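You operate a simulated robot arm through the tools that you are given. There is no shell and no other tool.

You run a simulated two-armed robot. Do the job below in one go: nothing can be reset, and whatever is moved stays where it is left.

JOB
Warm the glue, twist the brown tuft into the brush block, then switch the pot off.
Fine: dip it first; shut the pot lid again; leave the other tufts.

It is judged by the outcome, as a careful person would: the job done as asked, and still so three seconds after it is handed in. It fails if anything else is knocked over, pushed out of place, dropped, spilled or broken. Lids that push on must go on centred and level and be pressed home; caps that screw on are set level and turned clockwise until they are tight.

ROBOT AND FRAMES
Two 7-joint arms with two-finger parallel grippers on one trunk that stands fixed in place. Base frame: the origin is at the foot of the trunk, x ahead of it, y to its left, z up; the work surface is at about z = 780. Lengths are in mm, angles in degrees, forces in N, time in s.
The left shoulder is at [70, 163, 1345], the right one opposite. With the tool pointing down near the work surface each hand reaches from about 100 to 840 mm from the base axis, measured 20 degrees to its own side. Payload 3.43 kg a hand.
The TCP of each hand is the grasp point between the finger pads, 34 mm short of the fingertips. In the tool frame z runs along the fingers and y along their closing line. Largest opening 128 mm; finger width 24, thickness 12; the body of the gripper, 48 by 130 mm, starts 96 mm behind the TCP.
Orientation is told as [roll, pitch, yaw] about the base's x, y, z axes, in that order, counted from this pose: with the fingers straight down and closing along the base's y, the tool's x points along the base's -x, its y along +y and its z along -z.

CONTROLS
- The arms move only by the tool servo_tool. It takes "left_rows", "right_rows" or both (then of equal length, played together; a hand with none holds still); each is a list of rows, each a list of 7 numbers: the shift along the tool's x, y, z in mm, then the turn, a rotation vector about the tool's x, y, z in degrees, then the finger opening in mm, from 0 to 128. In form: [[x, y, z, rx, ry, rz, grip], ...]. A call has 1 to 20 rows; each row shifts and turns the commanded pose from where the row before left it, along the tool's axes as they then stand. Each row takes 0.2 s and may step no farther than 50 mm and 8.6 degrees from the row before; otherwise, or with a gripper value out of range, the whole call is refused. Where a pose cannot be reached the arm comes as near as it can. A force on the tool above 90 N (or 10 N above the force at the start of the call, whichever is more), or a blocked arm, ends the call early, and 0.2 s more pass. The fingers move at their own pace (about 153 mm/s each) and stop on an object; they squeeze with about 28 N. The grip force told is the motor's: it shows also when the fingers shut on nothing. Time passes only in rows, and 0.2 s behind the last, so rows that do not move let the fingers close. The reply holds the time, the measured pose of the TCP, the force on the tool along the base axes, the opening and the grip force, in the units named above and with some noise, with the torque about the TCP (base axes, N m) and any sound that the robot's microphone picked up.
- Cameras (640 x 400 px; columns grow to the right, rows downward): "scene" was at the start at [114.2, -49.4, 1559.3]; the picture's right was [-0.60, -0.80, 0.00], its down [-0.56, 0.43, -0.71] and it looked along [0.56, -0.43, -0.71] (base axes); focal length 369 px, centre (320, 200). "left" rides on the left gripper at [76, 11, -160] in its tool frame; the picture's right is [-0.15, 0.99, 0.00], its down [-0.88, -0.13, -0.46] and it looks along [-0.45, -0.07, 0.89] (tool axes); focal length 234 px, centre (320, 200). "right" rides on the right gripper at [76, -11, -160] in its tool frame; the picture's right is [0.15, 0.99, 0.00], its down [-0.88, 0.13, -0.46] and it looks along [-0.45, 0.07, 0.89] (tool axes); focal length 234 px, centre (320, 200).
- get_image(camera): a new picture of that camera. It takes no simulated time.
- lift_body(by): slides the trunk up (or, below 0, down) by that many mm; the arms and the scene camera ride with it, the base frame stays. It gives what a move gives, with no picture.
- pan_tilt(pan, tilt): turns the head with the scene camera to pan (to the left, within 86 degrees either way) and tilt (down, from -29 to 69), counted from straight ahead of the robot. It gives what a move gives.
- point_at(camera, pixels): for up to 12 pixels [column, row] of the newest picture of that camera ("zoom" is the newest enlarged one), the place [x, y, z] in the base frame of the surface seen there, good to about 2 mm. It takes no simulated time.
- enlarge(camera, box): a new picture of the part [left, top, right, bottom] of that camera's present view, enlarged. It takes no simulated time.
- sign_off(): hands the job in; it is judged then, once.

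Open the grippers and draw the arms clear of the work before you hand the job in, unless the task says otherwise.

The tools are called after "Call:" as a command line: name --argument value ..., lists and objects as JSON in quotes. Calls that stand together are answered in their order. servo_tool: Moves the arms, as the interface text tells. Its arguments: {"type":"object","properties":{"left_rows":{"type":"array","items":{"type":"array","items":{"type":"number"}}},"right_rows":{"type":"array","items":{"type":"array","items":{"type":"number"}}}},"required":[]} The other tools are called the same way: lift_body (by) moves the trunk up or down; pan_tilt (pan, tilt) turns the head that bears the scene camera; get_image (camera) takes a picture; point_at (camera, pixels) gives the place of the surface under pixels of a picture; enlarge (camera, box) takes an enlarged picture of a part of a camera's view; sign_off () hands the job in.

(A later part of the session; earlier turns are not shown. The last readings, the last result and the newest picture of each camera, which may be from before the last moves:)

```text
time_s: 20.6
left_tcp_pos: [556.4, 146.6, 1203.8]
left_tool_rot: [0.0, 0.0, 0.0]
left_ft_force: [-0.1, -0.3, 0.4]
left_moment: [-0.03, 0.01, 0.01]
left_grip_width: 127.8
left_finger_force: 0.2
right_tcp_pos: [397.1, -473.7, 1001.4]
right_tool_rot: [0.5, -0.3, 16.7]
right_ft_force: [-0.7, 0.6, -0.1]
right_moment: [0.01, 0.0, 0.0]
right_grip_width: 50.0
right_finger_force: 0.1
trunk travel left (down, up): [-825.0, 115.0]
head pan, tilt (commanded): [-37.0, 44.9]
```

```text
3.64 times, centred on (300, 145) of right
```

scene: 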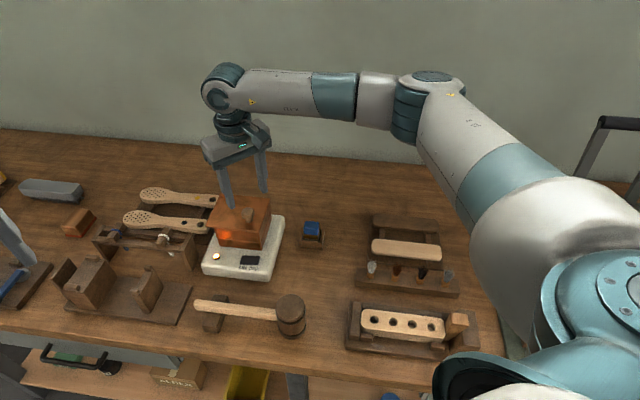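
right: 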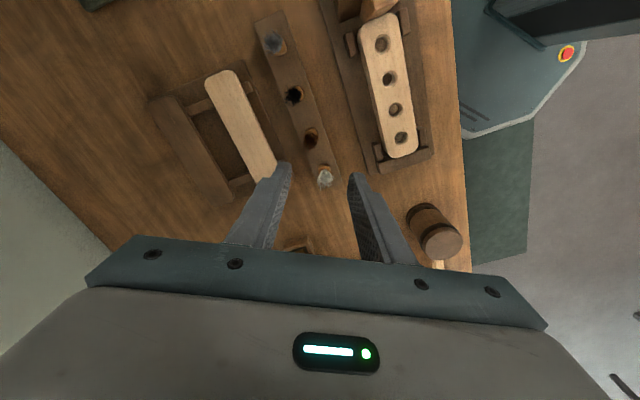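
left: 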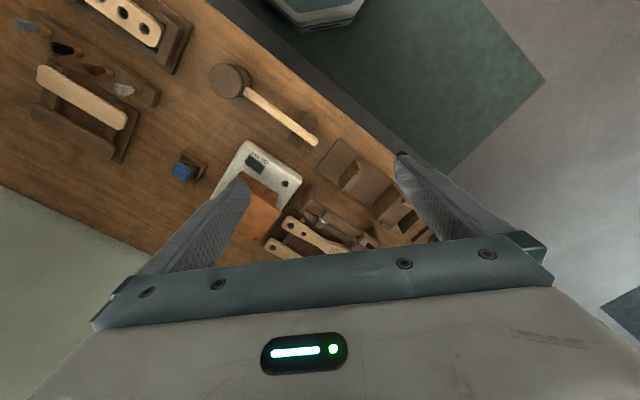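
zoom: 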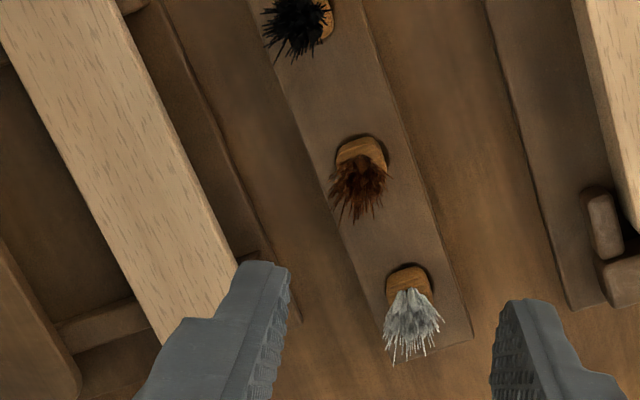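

The brown tuft is at zoom (360,165), with its ferrule base around (362,150). I'll measure its ferrule and bristles, and its neighbours.

Call:
point_at --camera "zoom" --pixels '[[362, 140], [350, 148], [378, 150], [362, 152], [355, 170], [365, 185], [355, 210], [408, 275], [405, 300], [325, 25], [388, 165], [330, 160]]'

Call:
enlarge --camera "scene" --box '[360, 245, 430, 295]'

```text
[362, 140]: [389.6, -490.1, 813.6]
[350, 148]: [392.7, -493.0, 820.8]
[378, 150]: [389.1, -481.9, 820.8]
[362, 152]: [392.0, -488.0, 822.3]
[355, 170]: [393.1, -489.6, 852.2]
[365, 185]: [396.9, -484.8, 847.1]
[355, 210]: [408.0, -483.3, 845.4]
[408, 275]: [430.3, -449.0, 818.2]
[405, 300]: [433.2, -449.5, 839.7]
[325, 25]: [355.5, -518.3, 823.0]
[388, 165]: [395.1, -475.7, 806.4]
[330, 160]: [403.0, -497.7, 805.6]
```

```text
8.00 times, centred on (395, 270) of scene
```

zoom: 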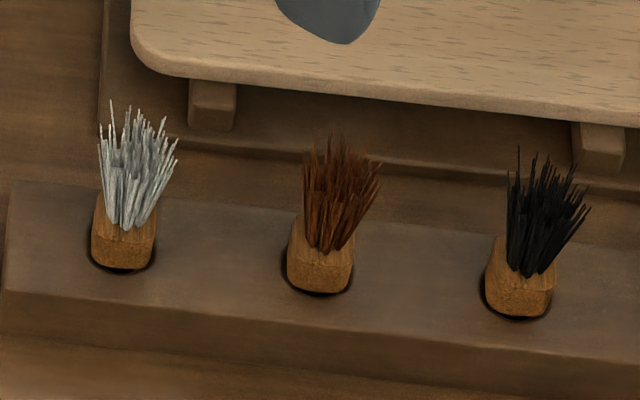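

The brown ferrule spans scene zoom (287–353, 235–292). I'll measure its edges to get the axis.

Call:
point_at --camera "zoom" --pixels '[[289, 262], [350, 272], [320, 268], [296, 225], [348, 240], [320, 290], [340, 160], [310, 160], [375, 175], [330, 240], [280, 290], [360, 295]]'

```text
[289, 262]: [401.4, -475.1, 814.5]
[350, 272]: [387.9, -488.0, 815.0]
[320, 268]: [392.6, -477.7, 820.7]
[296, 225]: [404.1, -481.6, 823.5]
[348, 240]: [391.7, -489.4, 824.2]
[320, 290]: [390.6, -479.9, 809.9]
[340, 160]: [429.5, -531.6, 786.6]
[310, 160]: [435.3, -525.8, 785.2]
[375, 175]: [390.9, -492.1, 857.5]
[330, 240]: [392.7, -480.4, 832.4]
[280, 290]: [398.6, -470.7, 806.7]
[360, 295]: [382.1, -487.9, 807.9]
```

The ferrule is about 18–19 mm wide, top at z≈823, centre near (396,-485). I'll move over it and down to see it closely from the hand camera.

Call:
servo_tool --right_rows '[[4.2, -10.5, 20, 0, 0, 0, 50], [0, 0, 25, 0, 0, 0, 50], [0, 0, 25, 0, 0, 0, 50]]'

Call:
get_image --camera "right"

Call:
enlarge --camera "right" --box '[260, 100, 380, 200]'

```text
time_s: 21.4
left_tcp_pos: [556.2, 147.0, 1203.9]
left_tool_rot: [0.0, -0.1, -0.1]
left_ft_force: [-0.2, -1.0, 0.1]
left_moment: [0.02, -0.02, 0.0]
left_grip_width: 127.8
left_finger_force: 0.1
right_tcp_pos: [397.5, -483.8, 931.1]
right_tool_rot: [0.6, -0.4, 16.8]
right_ft_force: [0.7, -0.7, 0.2]
right_moment: [-0.01, 0.01, -0.02]
right_grip_width: 50.0
right_finger_force: 0.0
trunk travel left (down, up): [-825.0, 115.0]
head pan, tilt (commanded): [-37.0, 44.9]
```

```text
taken
```

right: 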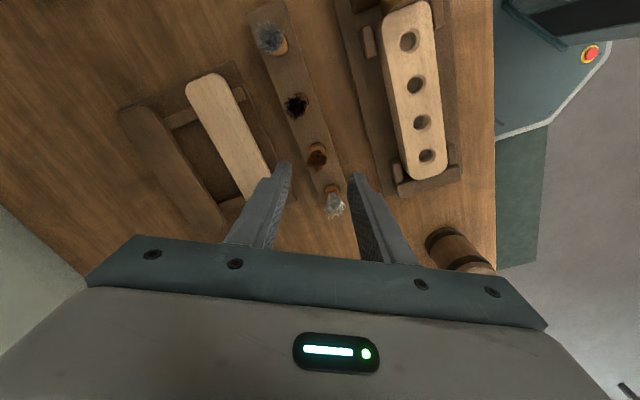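

```text
4.00 times, centred on (320, 150) of right
```

zoom: 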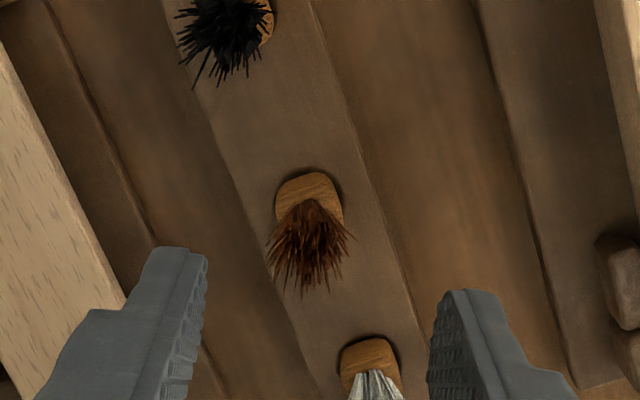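

The ferrule is visible at zoom (275–342, 172–215). I'll measure its edges here.

Call:
point_at --camera "zoom" --pixels '[[277, 200], [340, 205], [308, 175], [286, 180], [332, 182], [300, 190], [320, 190], [275, 215], [343, 218], [308, 230], [310, 250], [400, 345]]'

```text
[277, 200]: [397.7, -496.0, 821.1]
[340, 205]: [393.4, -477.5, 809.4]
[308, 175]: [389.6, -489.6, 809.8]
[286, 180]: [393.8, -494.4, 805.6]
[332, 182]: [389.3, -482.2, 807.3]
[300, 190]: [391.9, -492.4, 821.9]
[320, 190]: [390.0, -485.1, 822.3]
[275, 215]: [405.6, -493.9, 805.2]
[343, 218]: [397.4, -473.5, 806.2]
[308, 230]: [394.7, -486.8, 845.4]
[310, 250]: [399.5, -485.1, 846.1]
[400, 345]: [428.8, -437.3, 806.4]
```

The ferrule works out as a rounded square about 18.7 mm wide, aligned with the rack at 45°, centred near (398.3,-485.2). I'll turn to yaw -45° so the pads meet its flats, and correct the slight tilt.

Call:
servo_tool --right_rows '[[0, 0, 0, 0.46, 0.55, 0, 36], [0, 0, 0, 0, 0, 7.72, 36], [0, 0, 0, 0, 0, 7.72, 36], [0, 0, 0, 0, 0, 7.72, 36], [0, 0, 0, 0, 0, 7.72, 36], [0, 0, 0, 0, 0, 7.72, 36], [0, 0, 0, 0, 0, 7.72, 36], [0, 0, 0, 0, 0, 7.72, 36], [0, 0, 0, 0, 0, 7.72, 36]]'

Call:
get_image --camera "right"

Call:
enlarge --camera "right" --box '[260, 100, 380, 200]'

```text
time_s: 23.4
left_tcp_pos: [555.9, 147.4, 1203.5]
left_tool_rot: [0.0, 0.0, 0.1]
left_ft_force: [-0.3, -0.4, 0.3]
left_moment: [0.03, 0.02, -0.02]
left_grip_width: 127.8
left_finger_force: 0.0
right_tcp_pos: [396.2, -484.4, 930.5]
right_tool_rot: [-0.2, 0.3, -45.1]
right_ft_force: [-0.5, -0.6, 0.0]
right_moment: [-0.03, 0.04, 0.0]
right_grip_width: 35.9
right_finger_force: 0.0
trunk travel left (down, up): [-825.0, 115.0]
head pan, tilt (commanded): [-37.0, 44.9]
```

```text
taken
```

right: 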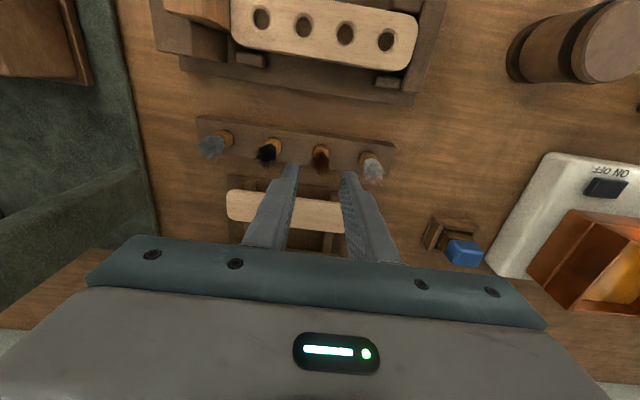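

```text
4.00 times, centred on (320, 150) of right
```

zoom: 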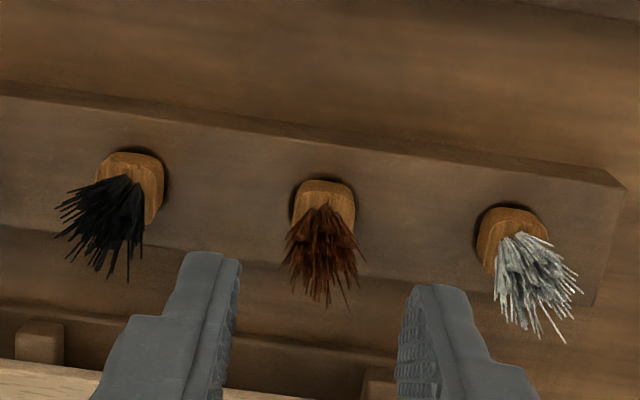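

Now the fingers straddle the brown tuft with the neighbours well outside. I'll measure the ferrule edges from this view to fine-tune the centring.

Call:
point_at --camera "zoom" --pixels '[[296, 205], [352, 208], [323, 184], [300, 190], [347, 193], [325, 196], [310, 200], [340, 205], [320, 225], [325, 255], [505, 215], [140, 165]]'

```text
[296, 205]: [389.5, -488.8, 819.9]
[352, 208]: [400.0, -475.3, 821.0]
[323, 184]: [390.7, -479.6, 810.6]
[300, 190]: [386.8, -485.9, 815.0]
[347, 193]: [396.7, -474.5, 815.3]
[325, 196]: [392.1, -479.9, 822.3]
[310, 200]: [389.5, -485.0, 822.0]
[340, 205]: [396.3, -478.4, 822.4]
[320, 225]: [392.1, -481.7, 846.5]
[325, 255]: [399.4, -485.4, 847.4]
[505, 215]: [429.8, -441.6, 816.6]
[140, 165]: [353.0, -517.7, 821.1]
```

Centre refined to about (397.7,-485.1). I'll correct by ~2 mm and descend with the fingers open to just above the rack top (fingertips at z≈810).

Call:
servo_tool --right_rows '[[-1.7, 0.6, 0, -0.2, 0, 0, 36], [0, 0, 30, 0, 0, 0, 36], [0, 0, 25, 0, 0, 0, 36], [0, 0, 15, 0, 0, 0, 36], [0, 0, 10, 0, 0, 0, 36]]'

Call:
enlarge --camera "right" --box '[240, 90, 400, 210]'

Call:
enlarge --camera "scene" --box '[350, 230, 450, 300]'

```text
time_s: 24.6
left_tcp_pos: [555.3, 146.4, 1204.4]
left_tool_rot: [0.0, -0.1, -0.1]
left_ft_force: [0.1, -0.5, 0.2]
left_moment: [0.0, -0.02, 0.02]
left_grip_width: 127.8
left_finger_force: 0.1
right_tcp_pos: [398.2, -484.7, 850.3]
right_tool_rot: [0.0, 0.3, -44.9]
right_ft_force: [1.0, -0.3, 0.1]
right_moment: [0.01, 0.03, -0.02]
right_grip_width: 36.0
right_finger_force: 0.1
trunk travel left (down, up): [-825.0, 115.0]
head pan, tilt (commanded): [-37.0, 44.9]
```

```text
3.33 times, centred on (320, 150) of right
```

zoom: 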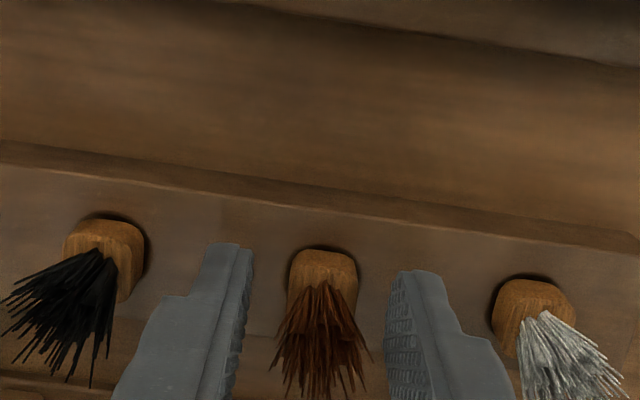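

```text
5.71 times, centred on (400, 265) of scene
```

zoom: 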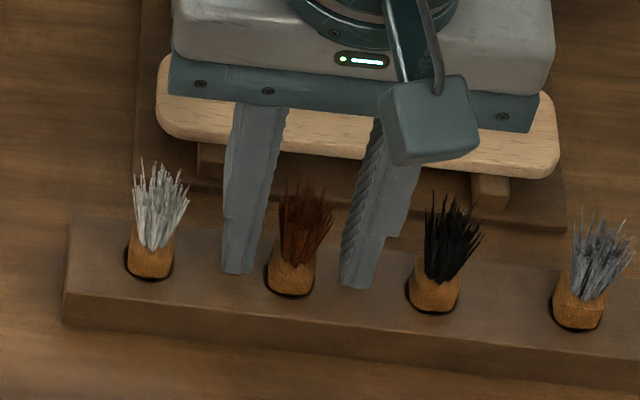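

The ferrule is centred between the pads (zoom 288–358, pads at 252 and 388). I'll go down the last 6 mm and close.

Call:
servo_tool --right_rows '[[0, -0.3, 4, 0, 0, 0, 36], [0, 0, 2, 0, 0, 0, 30], [0, 0, 0, 0, 0, 0, 24], [0, 0, 0, 0, 0, 0, 21]]'

Call:
enlarge --camera "right" --box '[240, 90, 400, 210]'

```text
time_s: 25.6
left_tcp_pos: [556.6, 146.4, 1204.4]
left_tool_rot: [0.1, 0.0, 0.0]
left_ft_force: [0.8, -0.1, 0.4]
left_moment: [0.01, 0.01, 0.02]
left_grip_width: 128.1
left_finger_force: 0.0
right_tcp_pos: [396.8, -484.7, 844.2]
right_tool_rot: [0.0, 0.3, -45.0]
right_ft_force: [1.0, 0.3, -0.1]
right_moment: [-0.02, -0.02, 0.0]
right_grip_width: 21.1
right_finger_force: 0.1
trunk travel left (down, up): [-825.0, 115.0]
head pan, tilt (commanded): [-37.0, 44.9]
```

```text
3.33 times, centred on (320, 150) of right
```

zoom: 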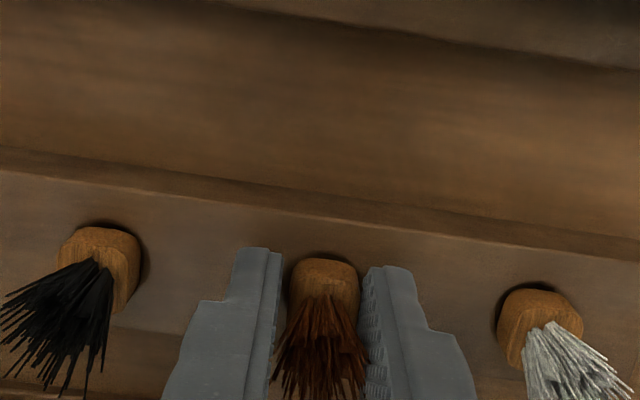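

The pads are within a millimetre of the ferrule on each side. I'll close to grip.

Call:
servo_tool --right_rows '[[0, 0, 0, 0, 0, 0, 16], [0, 0, 0, 0, 0, 0, 10], [0, 0, 0, 0, 0, 0, 10]]'

Call:
enlarge --camera "right" --box '[240, 90, 400, 210]'

Call:
enlarge --camera "scene" --box '[200, 170, 300, 280]'

```text
time_s: 26.4
left_tcp_pos: [555.8, 145.9, 1205.3]
left_tool_rot: [0.0, 0.0, -0.1]
left_ft_force: [0.0, -0.1, 0.1]
left_moment: [0.0, 0.03, 0.02]
left_grip_width: 127.9
left_finger_force: 0.1
right_tcp_pos: [397.9, -484.5, 844.5]
right_tool_rot: [-0.1, 0.1, -45.0]
right_ft_force: [-0.2, -0.2, 0.6]
right_moment: [-0.01, 0.03, 0.0]
right_grip_width: 16.3
right_finger_force: 27.8
trunk travel left (down, up): [-825.0, 115.0]
head pan, tilt (commanded): [-37.0, 44.9]
```

```text
3.33 times, centred on (320, 150) of right
```

zoom: 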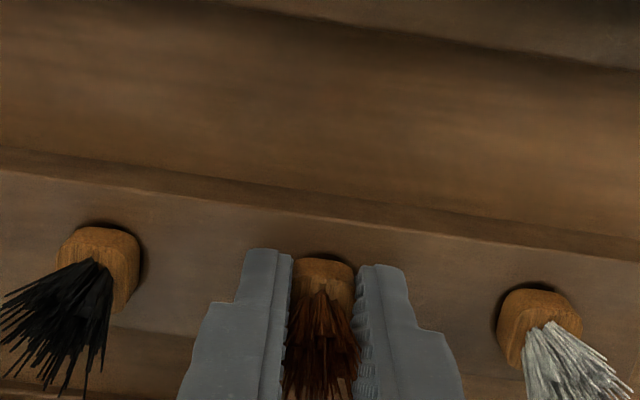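

```text
3.64 times, centred on (250, 225) of scene
```

zoom: 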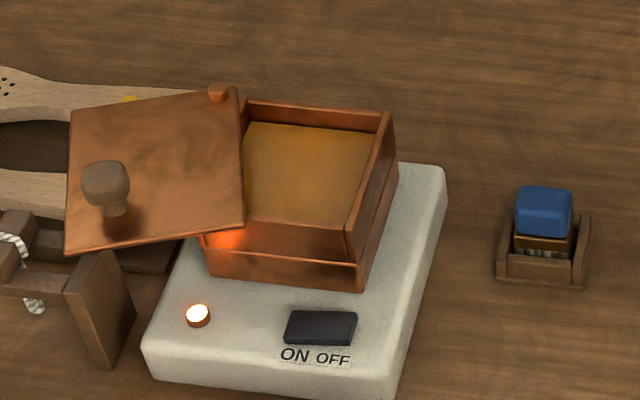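

The grip holds at 16.3 mm with 28 N. I'll lift straight up and look at the tuft.

Call:
servo_tool --right_rows '[[0, 0, -5, 0, 0, 0, 10], [0, 0, -8, 0, 0, 0, 10], [0, 0, -12, 0, 0, 0, 10], [0, 0, -20, 0, 0, 0, 10], [0, 0, -30, 0, 0, 0, 10], [0, 0, -40, 0, 0, 0, 10]]'

Call:
enlarge --camera "right" --box '[240, 90, 400, 210]'

Call:
enlarge --camera "scene" --box '[340, 190, 460, 300]'

```text
time_s: 27.8
left_tcp_pos: [555.6, 147.5, 1204.1]
left_tool_rot: [-0.1, 0.0, 0.0]
left_ft_force: [-0.8, -0.7, -0.3]
left_moment: [0.01, -0.03, -0.02]
left_grip_width: 128.0
left_finger_force: 0.0
right_tcp_pos: [396.4, -484.2, 961.7]
right_tool_rot: [-0.1, 0.3, -44.8]
right_ft_force: [0.7, 0.9, 0.0]
right_moment: [-0.03, -0.04, 0.0]
right_grip_width: 16.2
right_finger_force: 27.4
trunk travel left (down, up): [-825.0, 115.0]
head pan, tilt (commanded): [-37.0, 44.9]
```

```text
3.33 times, centred on (320, 150) of right
```

zoom: 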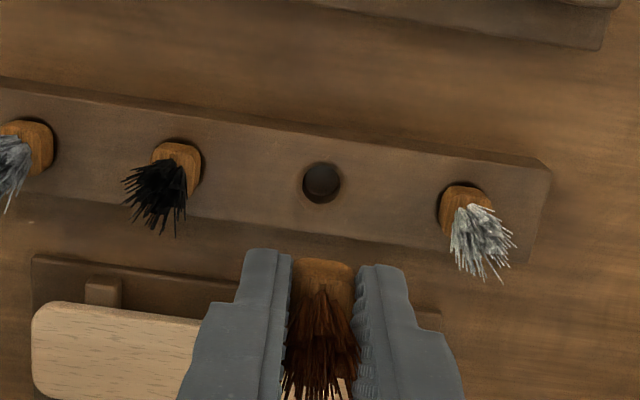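

```text
3.64 times, centred on (400, 245) of scene
```

zoom: 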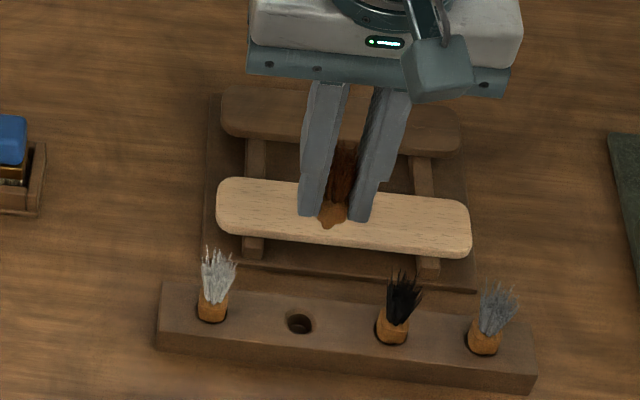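

The tuft is out of the rack. I'll zoom on its lower end to see what sticks out below the fingertips.

Call:
enlarge --camera "scene" --box '[380, 225, 425, 265]'

```text
10.00 times, centred on (402, 245) of scene
```

zoom: 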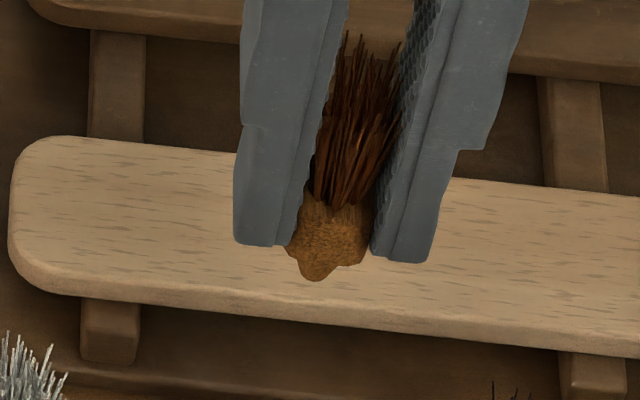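

A narrower nub sticks out below the ferrule body at zoom (317,278). I'll measure the tip and body heights.

Call:
point_at --camera "zoom" --pixels '[[317, 276], [318, 265], [305, 262], [350, 260], [362, 250], [300, 240], [330, 230], [330, 215], [265, 243], [410, 258], [300, 215], [355, 210]]'

Call:
get_image --camera "left"

```text
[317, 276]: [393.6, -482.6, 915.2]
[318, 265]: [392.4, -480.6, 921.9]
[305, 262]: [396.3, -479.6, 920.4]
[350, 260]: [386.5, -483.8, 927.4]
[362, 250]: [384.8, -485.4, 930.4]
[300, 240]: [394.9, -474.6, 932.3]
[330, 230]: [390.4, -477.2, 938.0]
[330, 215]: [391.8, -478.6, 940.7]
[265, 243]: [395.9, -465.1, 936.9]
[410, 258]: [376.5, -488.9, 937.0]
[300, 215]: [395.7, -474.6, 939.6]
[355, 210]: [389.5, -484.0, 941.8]
```

```text
taken
```

left: 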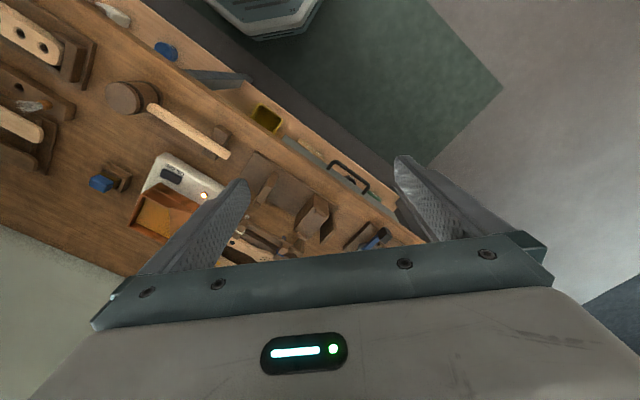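

The ferrule extends about 13 mm below the fingertips. I'll bring it up nearer the scene camera for a side view of the peg shape before dipping.

Call:
servo_tool --right_rows '[[8.7, 17.1, -43.1, 0, 0, 0, 10], [8.7, 17.1, -43.1, 0, 0, 0, 10], [8.7, 17.1, -43.1, 0, 0, 0, 10], [8.7, 17.1, -43.1, 0, 0, 0, 10], [8.7, 17.1, -43.1, 0, 0, 0, 10], [8.7, 17.1, -43.1, 0, 0, 0, 10], [8.7, 17.1, -43.1, 0, 0, 0, 10], [8.7, 17.1, -43.1, 0, 0, 0, 10], [8.7, 17.1, -43.1, 0, 0, 0, 10]]'

Call:
get_image --camera "scene"

```text
time_s: 29.8
left_tcp_pos: [555.5, 147.8, 1203.7]
left_tool_rot: [-0.1, 0.0, -0.1]
left_ft_force: [-0.1, 1.8, -0.1]
left_moment: [-0.02, 0.0, 0.01]
left_grip_width: 128.1
left_finger_force: 0.0
right_tcp_pos: [449.6, -319.1, 1347.6]
right_tool_rot: [-0.1, 0.2, -45.1]
right_ft_force: [0.1, 0.0, -0.5]
right_moment: [-0.03, -0.02, 0.01]
right_grip_width: 16.4
right_finger_force: 28.2
trunk travel left (down, up): [-825.0, 115.0]
head pan, tilt (commanded): [-37.0, 44.9]
```

```text
taken
```

scene: 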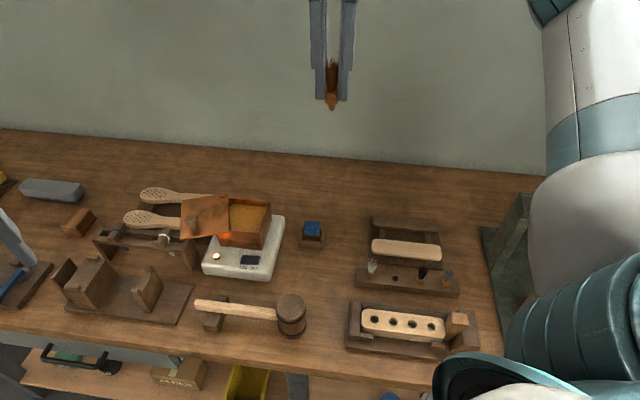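

The tuft is at scene (332,95). I'll zoom in on it.

Call:
enlarge --camera "scene" --box '[308, 50, 358, 120]'

Call:
enlarge --camera "scene" --box '[318, 85, 346, 115]'

```text
5.71 times, centred on (333, 85) of scene
```

zoom: 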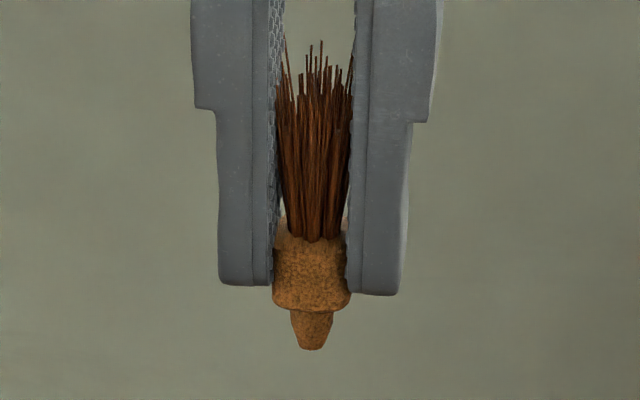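

```text
13.33 times, centred on (332, 100) of scene
```

zoom: 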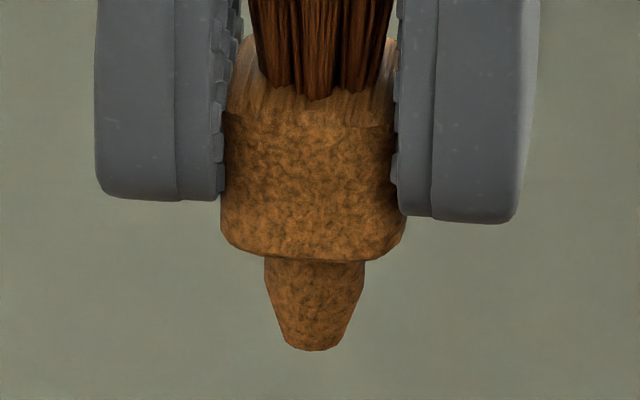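

The tuft has a 16 mm body with a tapered peg about 10 mm long underneath. I'll zoom in on the block holes to see what the peg must fit.

Call:
enlarge --camera "scene" --box '[360, 305, 450, 350]'

Call:
enlarge --camera "scene" --box '[383, 312, 407, 336]'

Call:
point_at --camera "zoom" --pixels '[[320, 200], [250, 200], [390, 200], [320, 130], [320, 270], [270, 190], [370, 190], [320, 160], [320, 230], [290, 180], [350, 180], [200, 300]]'

```text
7.11 times, centred on (405, 328) of scene
```

zoom: 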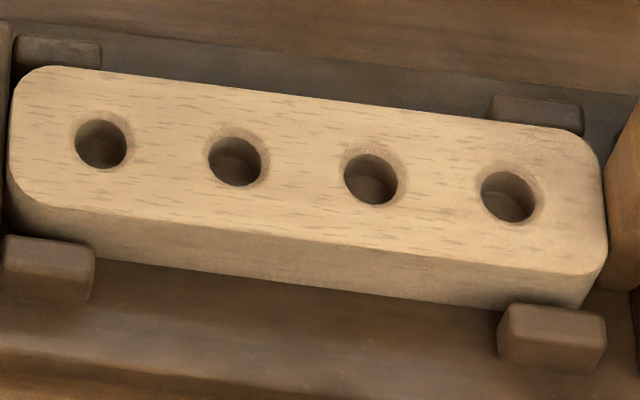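

```text
16.00 times, centred on (395, 324) of scene
```

zoom: 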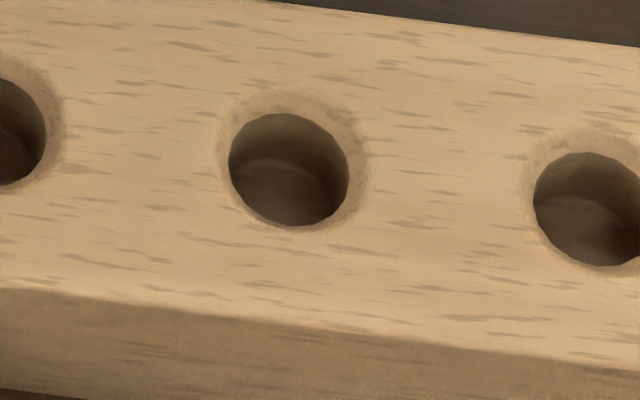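

```text
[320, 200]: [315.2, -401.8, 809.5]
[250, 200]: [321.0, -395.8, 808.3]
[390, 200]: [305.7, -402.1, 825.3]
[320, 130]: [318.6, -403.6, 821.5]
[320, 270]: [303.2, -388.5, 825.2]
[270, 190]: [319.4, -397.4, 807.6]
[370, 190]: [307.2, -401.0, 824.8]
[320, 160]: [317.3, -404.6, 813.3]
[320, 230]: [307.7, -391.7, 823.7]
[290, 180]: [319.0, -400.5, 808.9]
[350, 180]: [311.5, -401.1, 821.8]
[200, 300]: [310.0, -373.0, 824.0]
```

The holes are about 16 mm wide, 15 mm deep; the peg (~10 mm) goes in with the body seating on top. I'll check the glue's state and lamp now.

Call:
enlarge --camera "scene" --box '[195, 185, 295, 285]'

Call:
enlarge --camera "scene" --box '[225, 190, 275, 250]'

```text
4.00 times, centred on (245, 235) of scene
```

zoom: 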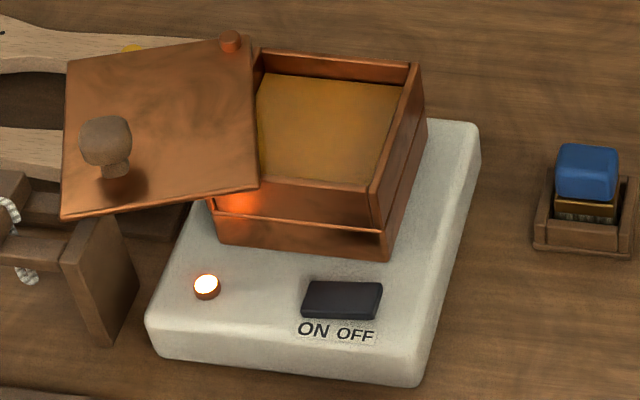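

```text
6.67 times, centred on (250, 220) of scene
```

zoom: 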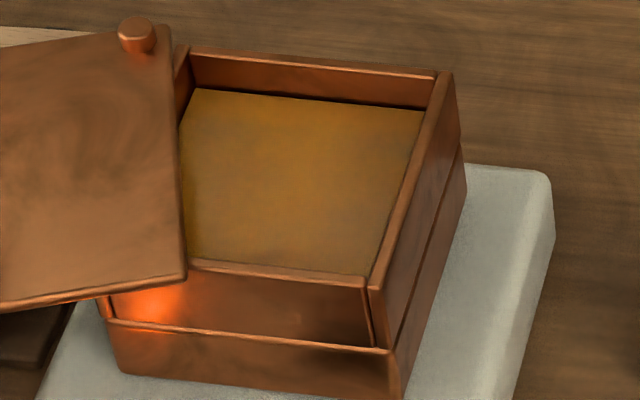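

The glue turned from dull (at t=12) to golden and glossy (since t≈14) and it has been heating for over 20 s, so it's warm. I'll carry the tuft above the pot's free opening at about (711,-271).

Call:
servo_tool --right_rows '[[-15.1, 21.9, 34.8, 0, 0, 0, 10], [-15.1, 21.9, 34.8, 0, 0, 0, 10], [-15.1, 21.9, 34.8, 0, 0, 0, 10], [-15.1, 21.9, 34.8, 0, 0, 0, 10], [-15.1, 21.9, 34.8, 0, 0, 0, 10], [-15.1, 21.9, 34.8, 0, 0, 0, 10], [-15.1, 21.9, 34.8, 0, 0, 0, 10], [-15.1, 21.9, 34.8, 0, 0, 0, 10], [-15.1, 21.9, 34.8, 0, 0, 0, 10], [-15.1, 21.9, 34.8, 0, 0, 0, 10]]'

Call:
get_image --camera "right"

Call:
enlarge --camera "scene" --box '[195, 165, 295, 265]'

```text
time_s: 32.0
left_tcp_pos: [557.1, 148.0, 1204.4]
left_tool_rot: [0.0, 0.1, 0.0]
left_ft_force: [0.8, 0.6, 0.4]
left_moment: [0.0, 0.06, -0.02]
left_grip_width: 128.0
left_finger_force: 0.1
right_tcp_pos: [715.4, -273.3, 996.5]
right_tool_rot: [-0.1, 0.3, -44.9]
right_ft_force: [0.1, -0.2, -0.2]
right_moment: [-0.06, 0.02, -0.03]
right_grip_width: 16.6
right_finger_force: 28.3
trunk travel left (down, up): [-825.0, 115.0]
head pan, tilt (commanded): [-37.0, 44.9]
```

```text
taken
```

right: 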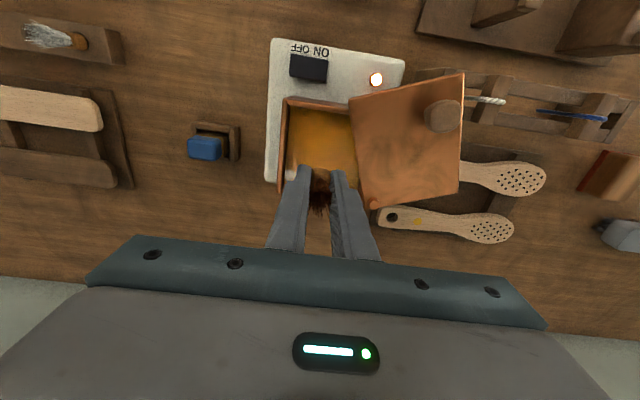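

```text
4.00 times, centred on (245, 215) of scene
```

zoom: 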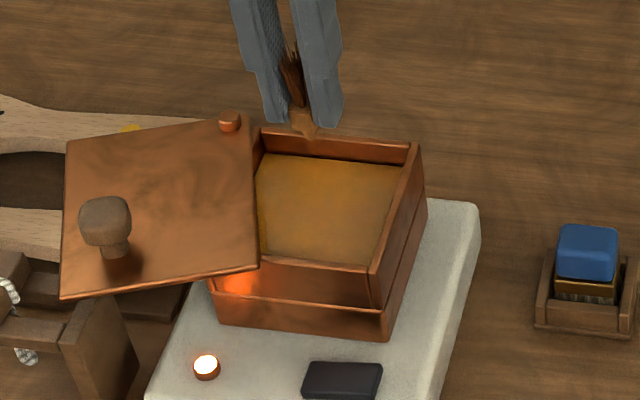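

The tuft is above the glue inside the pot's outline (zoom (300,130)). I'll descend slowly to put the peg ~8–9 mm into the glue, hold, and check.

Call:
servo_tool --right_rows '[[0, 0, 25, 0, 0, 0, 10], [0, 0, 25, 0, 0, 0, 10], [0, 0, 15, 0, 0, 0, 10], [0, 0, 5, 0, 0, 0, 10], [0, 0, 5, 0, 0, 0, 10], [0, 0, 4, 0, 0, 0, 10], [0, 0, 0, 0, 0, 0, 10], [0, 0, 0, 0, 0, 0, 10]]'

Call:
enlarge --camera "scene" --box '[215, 175, 285, 245]'

Call:
enlarge --camera "right" --box '[250, 80, 400, 220]'

```text
time_s: 33.8
left_tcp_pos: [555.9, 147.8, 1206.3]
left_tool_rot: [0.0, -0.1, 0.0]
left_ft_force: [-0.5, 0.9, -0.2]
left_moment: [0.0, -0.01, 0.01]
left_grip_width: 128.0
left_finger_force: 0.2
right_tcp_pos: [714.1, -272.1, 919.9]
right_tool_rot: [0.1, 0.2, -45.0]
right_ft_force: [-0.4, -0.1, 0.5]
right_moment: [-0.03, -0.01, -0.01]
right_grip_width: 16.6
right_finger_force: 28.0
trunk travel left (down, up): [-825.0, 115.0]
head pan, tilt (commanded): [-37.0, 44.9]
```

```text
5.71 times, centred on (250, 210) of scene
```

zoom: 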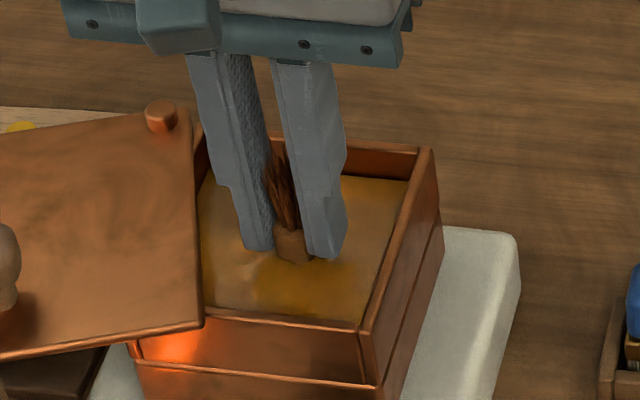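

```text
2.86 times, centred on (325, 150) of right
```

zoom: 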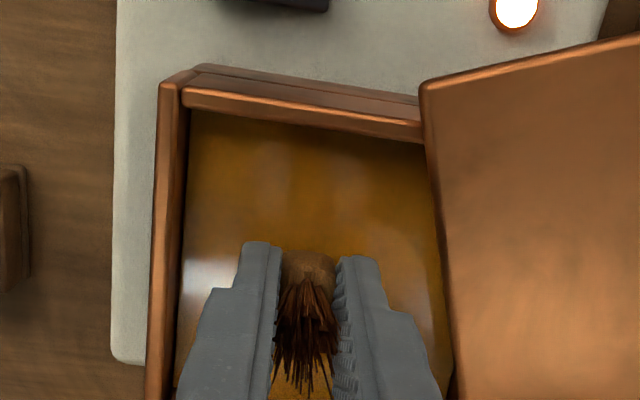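

The peg is about 5–6 mm in the glue with no contact forces. I'll dip 3 mm deeper, hold briefly, then lift above the glue and let it drip there.

Call:
servo_tool --right_rows '[[0, 0, 3, 0, 0, 0, 10], [0, 0, 0, 0, 0, 0, 10], [0, 0, 0, 0, 0, 0, 10], [0, 0, -8, 0, 0, 0, 10], [0, 0, -10, 0, 0, 0, 10], [0, 0, 0, 0, 0, 0, 10], [0, 0, 0, 0, 0, 0, 10], [0, 0, 0, 0, 0, 0, 10], [0, 0, 0, 0, 0, 0, 10]]'

Call:
enlarge --camera "scene" --box '[215, 165, 285, 235]'

```text
time_s: 35.8
left_tcp_pos: [556.7, 146.2, 1204.2]
left_tool_rot: [0.1, 0.0, 0.0]
left_ft_force: [0.0, 0.1, -0.2]
left_moment: [-0.02, 0.0, 0.02]
left_grip_width: 128.1
left_finger_force: 0.1
right_tcp_pos: [713.7, -272.8, 934.3]
right_tool_rot: [0.0, 0.1, -45.0]
right_ft_force: [0.1, 1.0, -0.4]
right_moment: [0.0, 0.0, 0.0]
right_grip_width: 16.2
right_finger_force: 27.7
trunk travel left (down, up): [-825.0, 115.0]
head pan, tilt (commanded): [-37.0, 44.9]
```

```text
5.71 times, centred on (250, 200) of scene
```

zoom: 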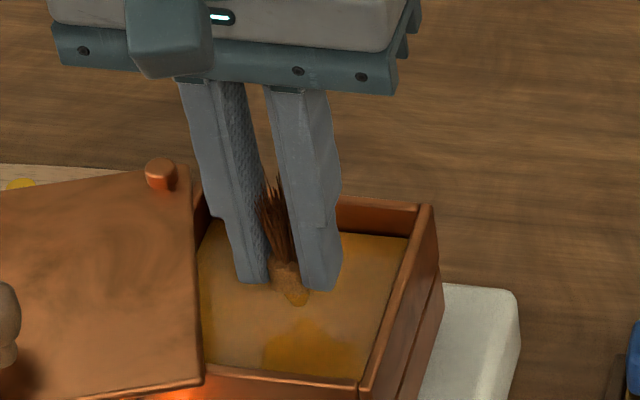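

The peg tip at zoom (297,298) looks glossy amber. I'll zoom closer to confirm it's coated.

Call:
enlarge --camera "scene" --box '[235, 200, 259, 224]'

```text
16.00 times, centred on (247, 212) of scene
```

zoom: 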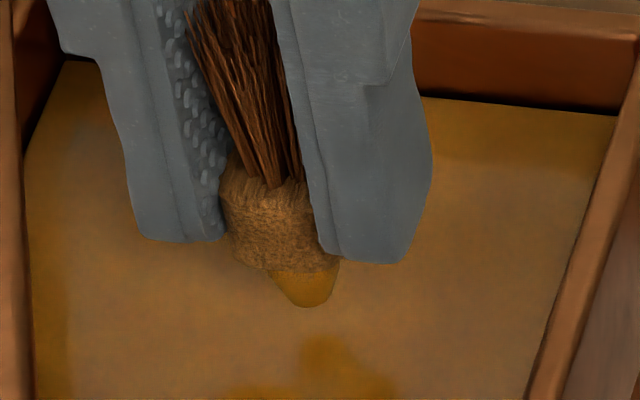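

The peg is coated with glue. I'll lift out and carry the tuft over hole 2 of the brush block at about (316,-396.5), turning the wrist counter-clockwise there to have room for a clockwise twist.

Call:
servo_tool --right_rows '[[0, 0, -30, 0, 0, 0, 10], [0, 0, -36, 0, 0, 0, 10], [21.5, -41, 0, 0, 0, 0, 10], [21.5, -41, 0, 0, 0, 0, 10], [21.5, -41, 0, 0, 0, 0, 10], [21.5, -41, 0, 0, 0, 0, 10], [21.5, -41, 0, 0, 0, 0, 10], [21.5, -41, 0, 0, 0, 0, 10], [21.5, -41, 0, 0, 0, 0, 10], [21.5, -41, 0, 0, 0, 0, 10], [21.5, -41, 0, 0, 0, 0, 10], [0, 0, 0, 0, 0, -7.5, 10], [0, 0, 0, 0, 0, -7.5, 10], [0, 0, 0, 0, 0, -7.5, 10], [0, 0, 0, 0, 0, -7.5, 10], [0, 0, 0, 0, 0, -7.5, 10], [0, 0, 0, 0, 0, -7.5, 10], [0, 0, 0, 0, 0, -7.5, 10]]'

Call:
get_image --camera "right"

Call:
get_image --camera "scene"

```text
time_s: 39.6
left_tcp_pos: [555.5, 148.1, 1204.3]
left_tool_rot: [0.0, 0.0, 0.0]
left_ft_force: [-0.3, -0.4, -1.3]
left_moment: [0.02, 0.02, -0.01]
left_grip_width: 128.1
left_finger_force: 0.0
right_tcp_pos: [316.0, -396.7, 1000.7]
right_tool_rot: [0.1, 0.2, 7.7]
right_ft_force: [0.3, -0.1, -0.4]
right_moment: [-0.03, 0.0, -0.03]
right_grip_width: 16.3
right_finger_force: 27.9
trunk travel left (down, up): [-825.0, 115.0]
head pan, tilt (commanded): [-37.0, 44.9]
```

```text
taken
```

right: 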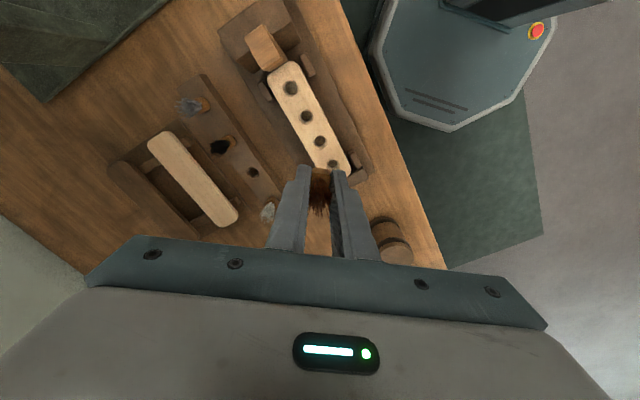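

```text
taken
```

scene: 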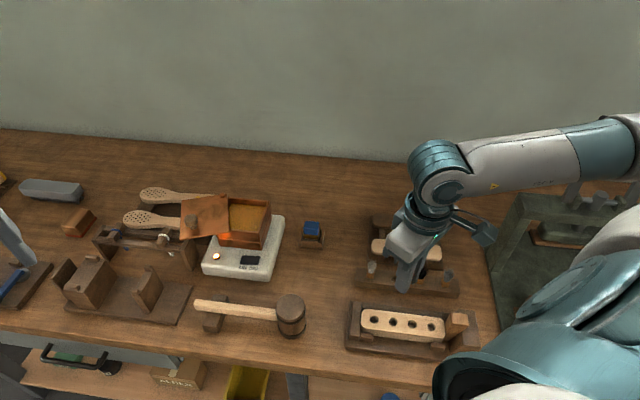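

Now I'll measure hole 2 (right image (320,141)) precisely from this closer view.

Call:
enlarge --camera "right" --box '[290, 115, 350, 165]'

```text
8.00 times, centred on (320, 140) of right
```

zoom: 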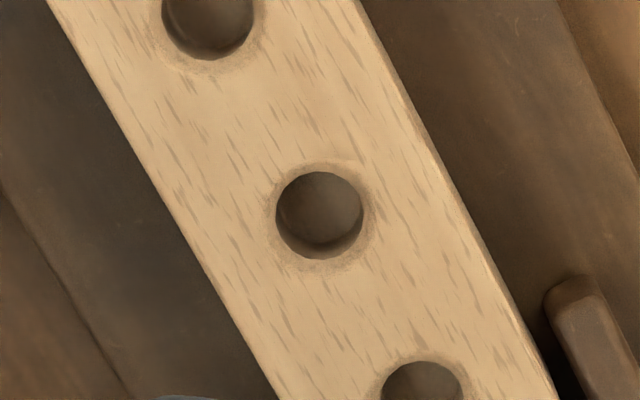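

Call:
point_at --camera "zoom" --pixels '[[264, 215], [376, 215], [320, 160], [320, 272], [275, 190], [365, 240], [275, 240], [365, 190], [320, 200], [320, 245], [208, 30], [421, 390]]'

```text
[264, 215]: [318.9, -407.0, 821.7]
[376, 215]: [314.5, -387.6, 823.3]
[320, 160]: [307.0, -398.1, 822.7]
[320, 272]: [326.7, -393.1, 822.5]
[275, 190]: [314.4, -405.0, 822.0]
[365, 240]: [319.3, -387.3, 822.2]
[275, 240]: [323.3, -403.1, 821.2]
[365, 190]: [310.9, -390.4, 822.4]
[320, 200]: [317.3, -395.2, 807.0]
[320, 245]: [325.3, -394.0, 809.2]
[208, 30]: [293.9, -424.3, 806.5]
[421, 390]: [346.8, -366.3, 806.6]
```

Hole 2's centre is about (316.9,-396.5). Now I'll check the tuft's position within the grip from the right camera.

Call:
enlarge --camera "right" --box '[285, 155, 355, 215]'

Call:
point_at --camera "zoom" --pixels '[[320, 100], [300, 105], [340, 105], [320, 115], [320, 130], [290, 110], [350, 110], [310, 95], [330, 95], [320, 90]]'

```text
6.67 times, centred on (320, 185) of right
```

zoom: 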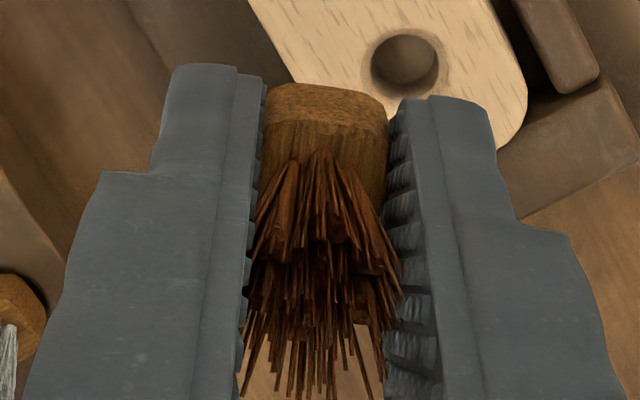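

```text
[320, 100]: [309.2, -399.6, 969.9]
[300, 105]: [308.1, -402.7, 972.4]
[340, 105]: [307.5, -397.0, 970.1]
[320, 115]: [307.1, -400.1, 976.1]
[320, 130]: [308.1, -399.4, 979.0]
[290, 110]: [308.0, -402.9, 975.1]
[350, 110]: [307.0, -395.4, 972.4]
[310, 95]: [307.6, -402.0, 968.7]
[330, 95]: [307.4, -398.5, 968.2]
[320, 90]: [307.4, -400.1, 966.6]
```

The tuft is centred in the grip to within about a millimetre. I'll align over the hole and descend until the peg tip is ~10 mm above the block.

Call:
servo_tool --right_rows '[[-0.97, 0.47, 20, 0, 0, 0, 10], [0, 0, 30, 0, 0, 0, 10], [0, 0, 30, 0, 0, 0, 10], [0, 0, 20, 0, 0, 0, 10], [0, 0, 10, 0, 0, 0, 10], [0, 0, 8, 0, 0, 0, 10], [0, 0, 0, 0, 0, 0, 10]]'

Call:
enlarge --camera "right" --box '[270, 120, 370, 220]'

Call:
enlarge --camera "scene" --box '[360, 270, 450, 350]'

```text
time_s: 41.2
left_tcp_pos: [556.1, 147.5, 1204.4]
left_tool_rot: [0.0, 0.0, 0.0]
left_ft_force: [-0.3, 0.7, -0.3]
left_moment: [-0.01, 0.02, -0.01]
left_grip_width: 127.7
left_finger_force: 0.1
right_tcp_pos: [314.1, -395.9, 883.5]
right_tool_rot: [0.1, 0.3, 7.6]
right_ft_force: [0.3, 0.1, 0.4]
right_moment: [-0.04, 0.01, 0.01]
right_grip_width: 16.2
right_finger_force: 28.2
trunk travel left (down, up): [-825.0, 115.0]
head pan, tilt (commanded): [-37.0, 44.9]
```

```text
4.00 times, centred on (320, 170) of right
```

zoom: 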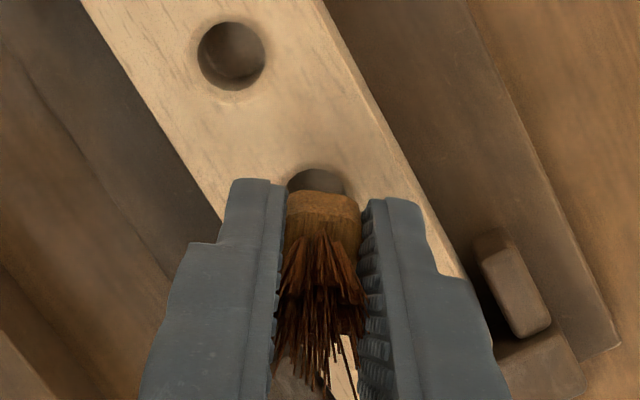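

```text
5.00 times, centred on (405, 310) of scene
```

zoom: 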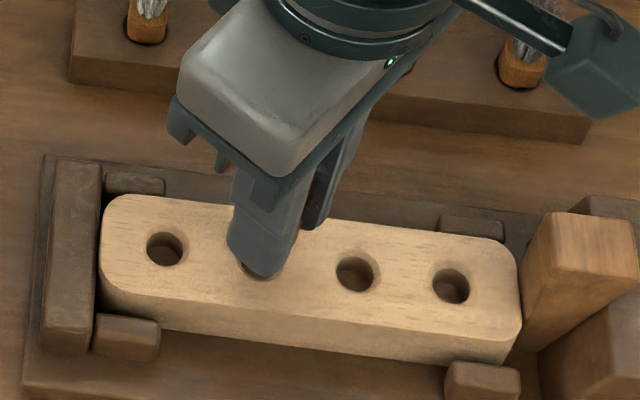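

Hole 2 shows just beyond the body at zoom (317,180). I'll zoom further and measure the hole rim versus the body to check lateral alignment.

Call:
enlarge --camera "right" --box '[302, 155, 342, 190]'

Call:
servo_tool --right_rows '[[0, 0, 0, 0, 0, 0, 10]]'

```text
11.43 times, centred on (322, 172) of right
```

zoom: 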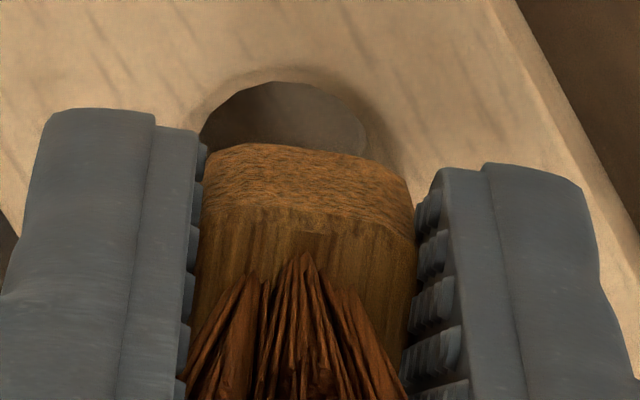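

```text
time_s: 41.6
left_tcp_pos: [555.9, 146.8, 1205.3]
left_tool_rot: [0.0, 0.1, 0.1]
left_ft_force: [0.7, 0.7, 0.2]
left_moment: [-0.03, 0.0, 0.04]
left_grip_width: 127.9
left_finger_force: 0.0
right_tcp_pos: [314.1, -395.6, 883.8]
right_tool_rot: [0.1, 0.3, 7.6]
right_ft_force: [0.1, 0.5, 0.3]
right_moment: [0.04, 0.01, 0.01]
right_grip_width: 16.3
right_finger_force: 28.0
trunk travel left (down, up): [-825.0, 115.0]
head pan, tilt (commanded): [-37.0, 44.9]
```

Analysis shows the tuft about 1 mm short of the hole centre along x. I'll shift 1.2 mm and lower the peg into the hole in small steps.

Call:
servo_tool --right_rows '[[-1.2, -0.2, 6, 0, 0, 0, 10], [0, 0, 5, 0, 0, 0, 10], [0, 0, 4, 0, 0, 0, 10], [0, 0, 3, 0, 0, 0, 10], [0, 0, 2, 0, 0, 0, 10], [0, 0, 0, 0, 0, 0, 10]]'

Call:
enlarge --camera "right" --box '[292, 145, 352, 195]'

Call:
enlarge --camera "scene" --box '[370, 290, 430, 340]'

```text
time_s: 43.0
left_tcp_pos: [555.9, 147.7, 1204.0]
left_tool_rot: [0.0, 0.0, 0.0]
left_ft_force: [0.1, 0.4, -0.5]
left_moment: [0.0, 0.01, 0.02]
left_grip_width: 128.0
left_finger_force: 0.0
right_tcp_pos: [316.3, -396.1, 865.6]
right_tool_rot: [0.2, 0.0, 7.5]
right_ft_force: [-0.9, -0.6, 7.2]
right_moment: [-0.05, 0.0, 0.04]
right_grip_width: 16.4
right_finger_force: 28.1
trunk travel left (down, up): [-825.0, 115.0]
head pan, tilt (commanded): [-37.0, 44.9]
```

```text
8.00 times, centred on (322, 170) of right
```

zoom: 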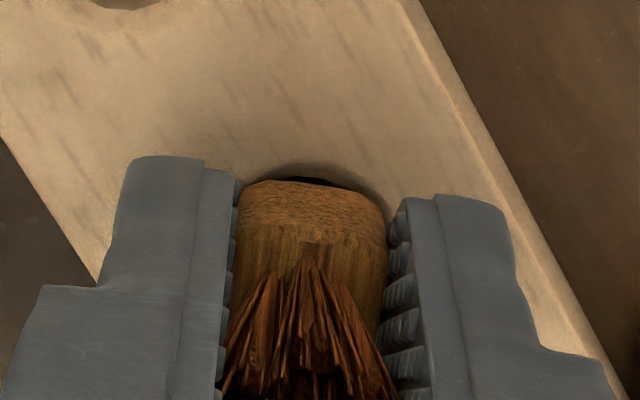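

```text
8.00 times, centred on (400, 315) of scene
```

zoom: 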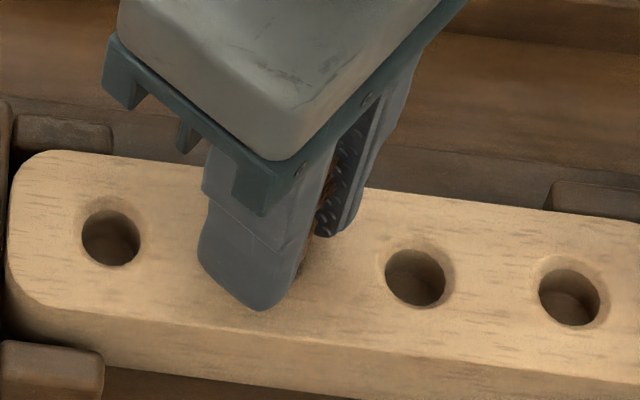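

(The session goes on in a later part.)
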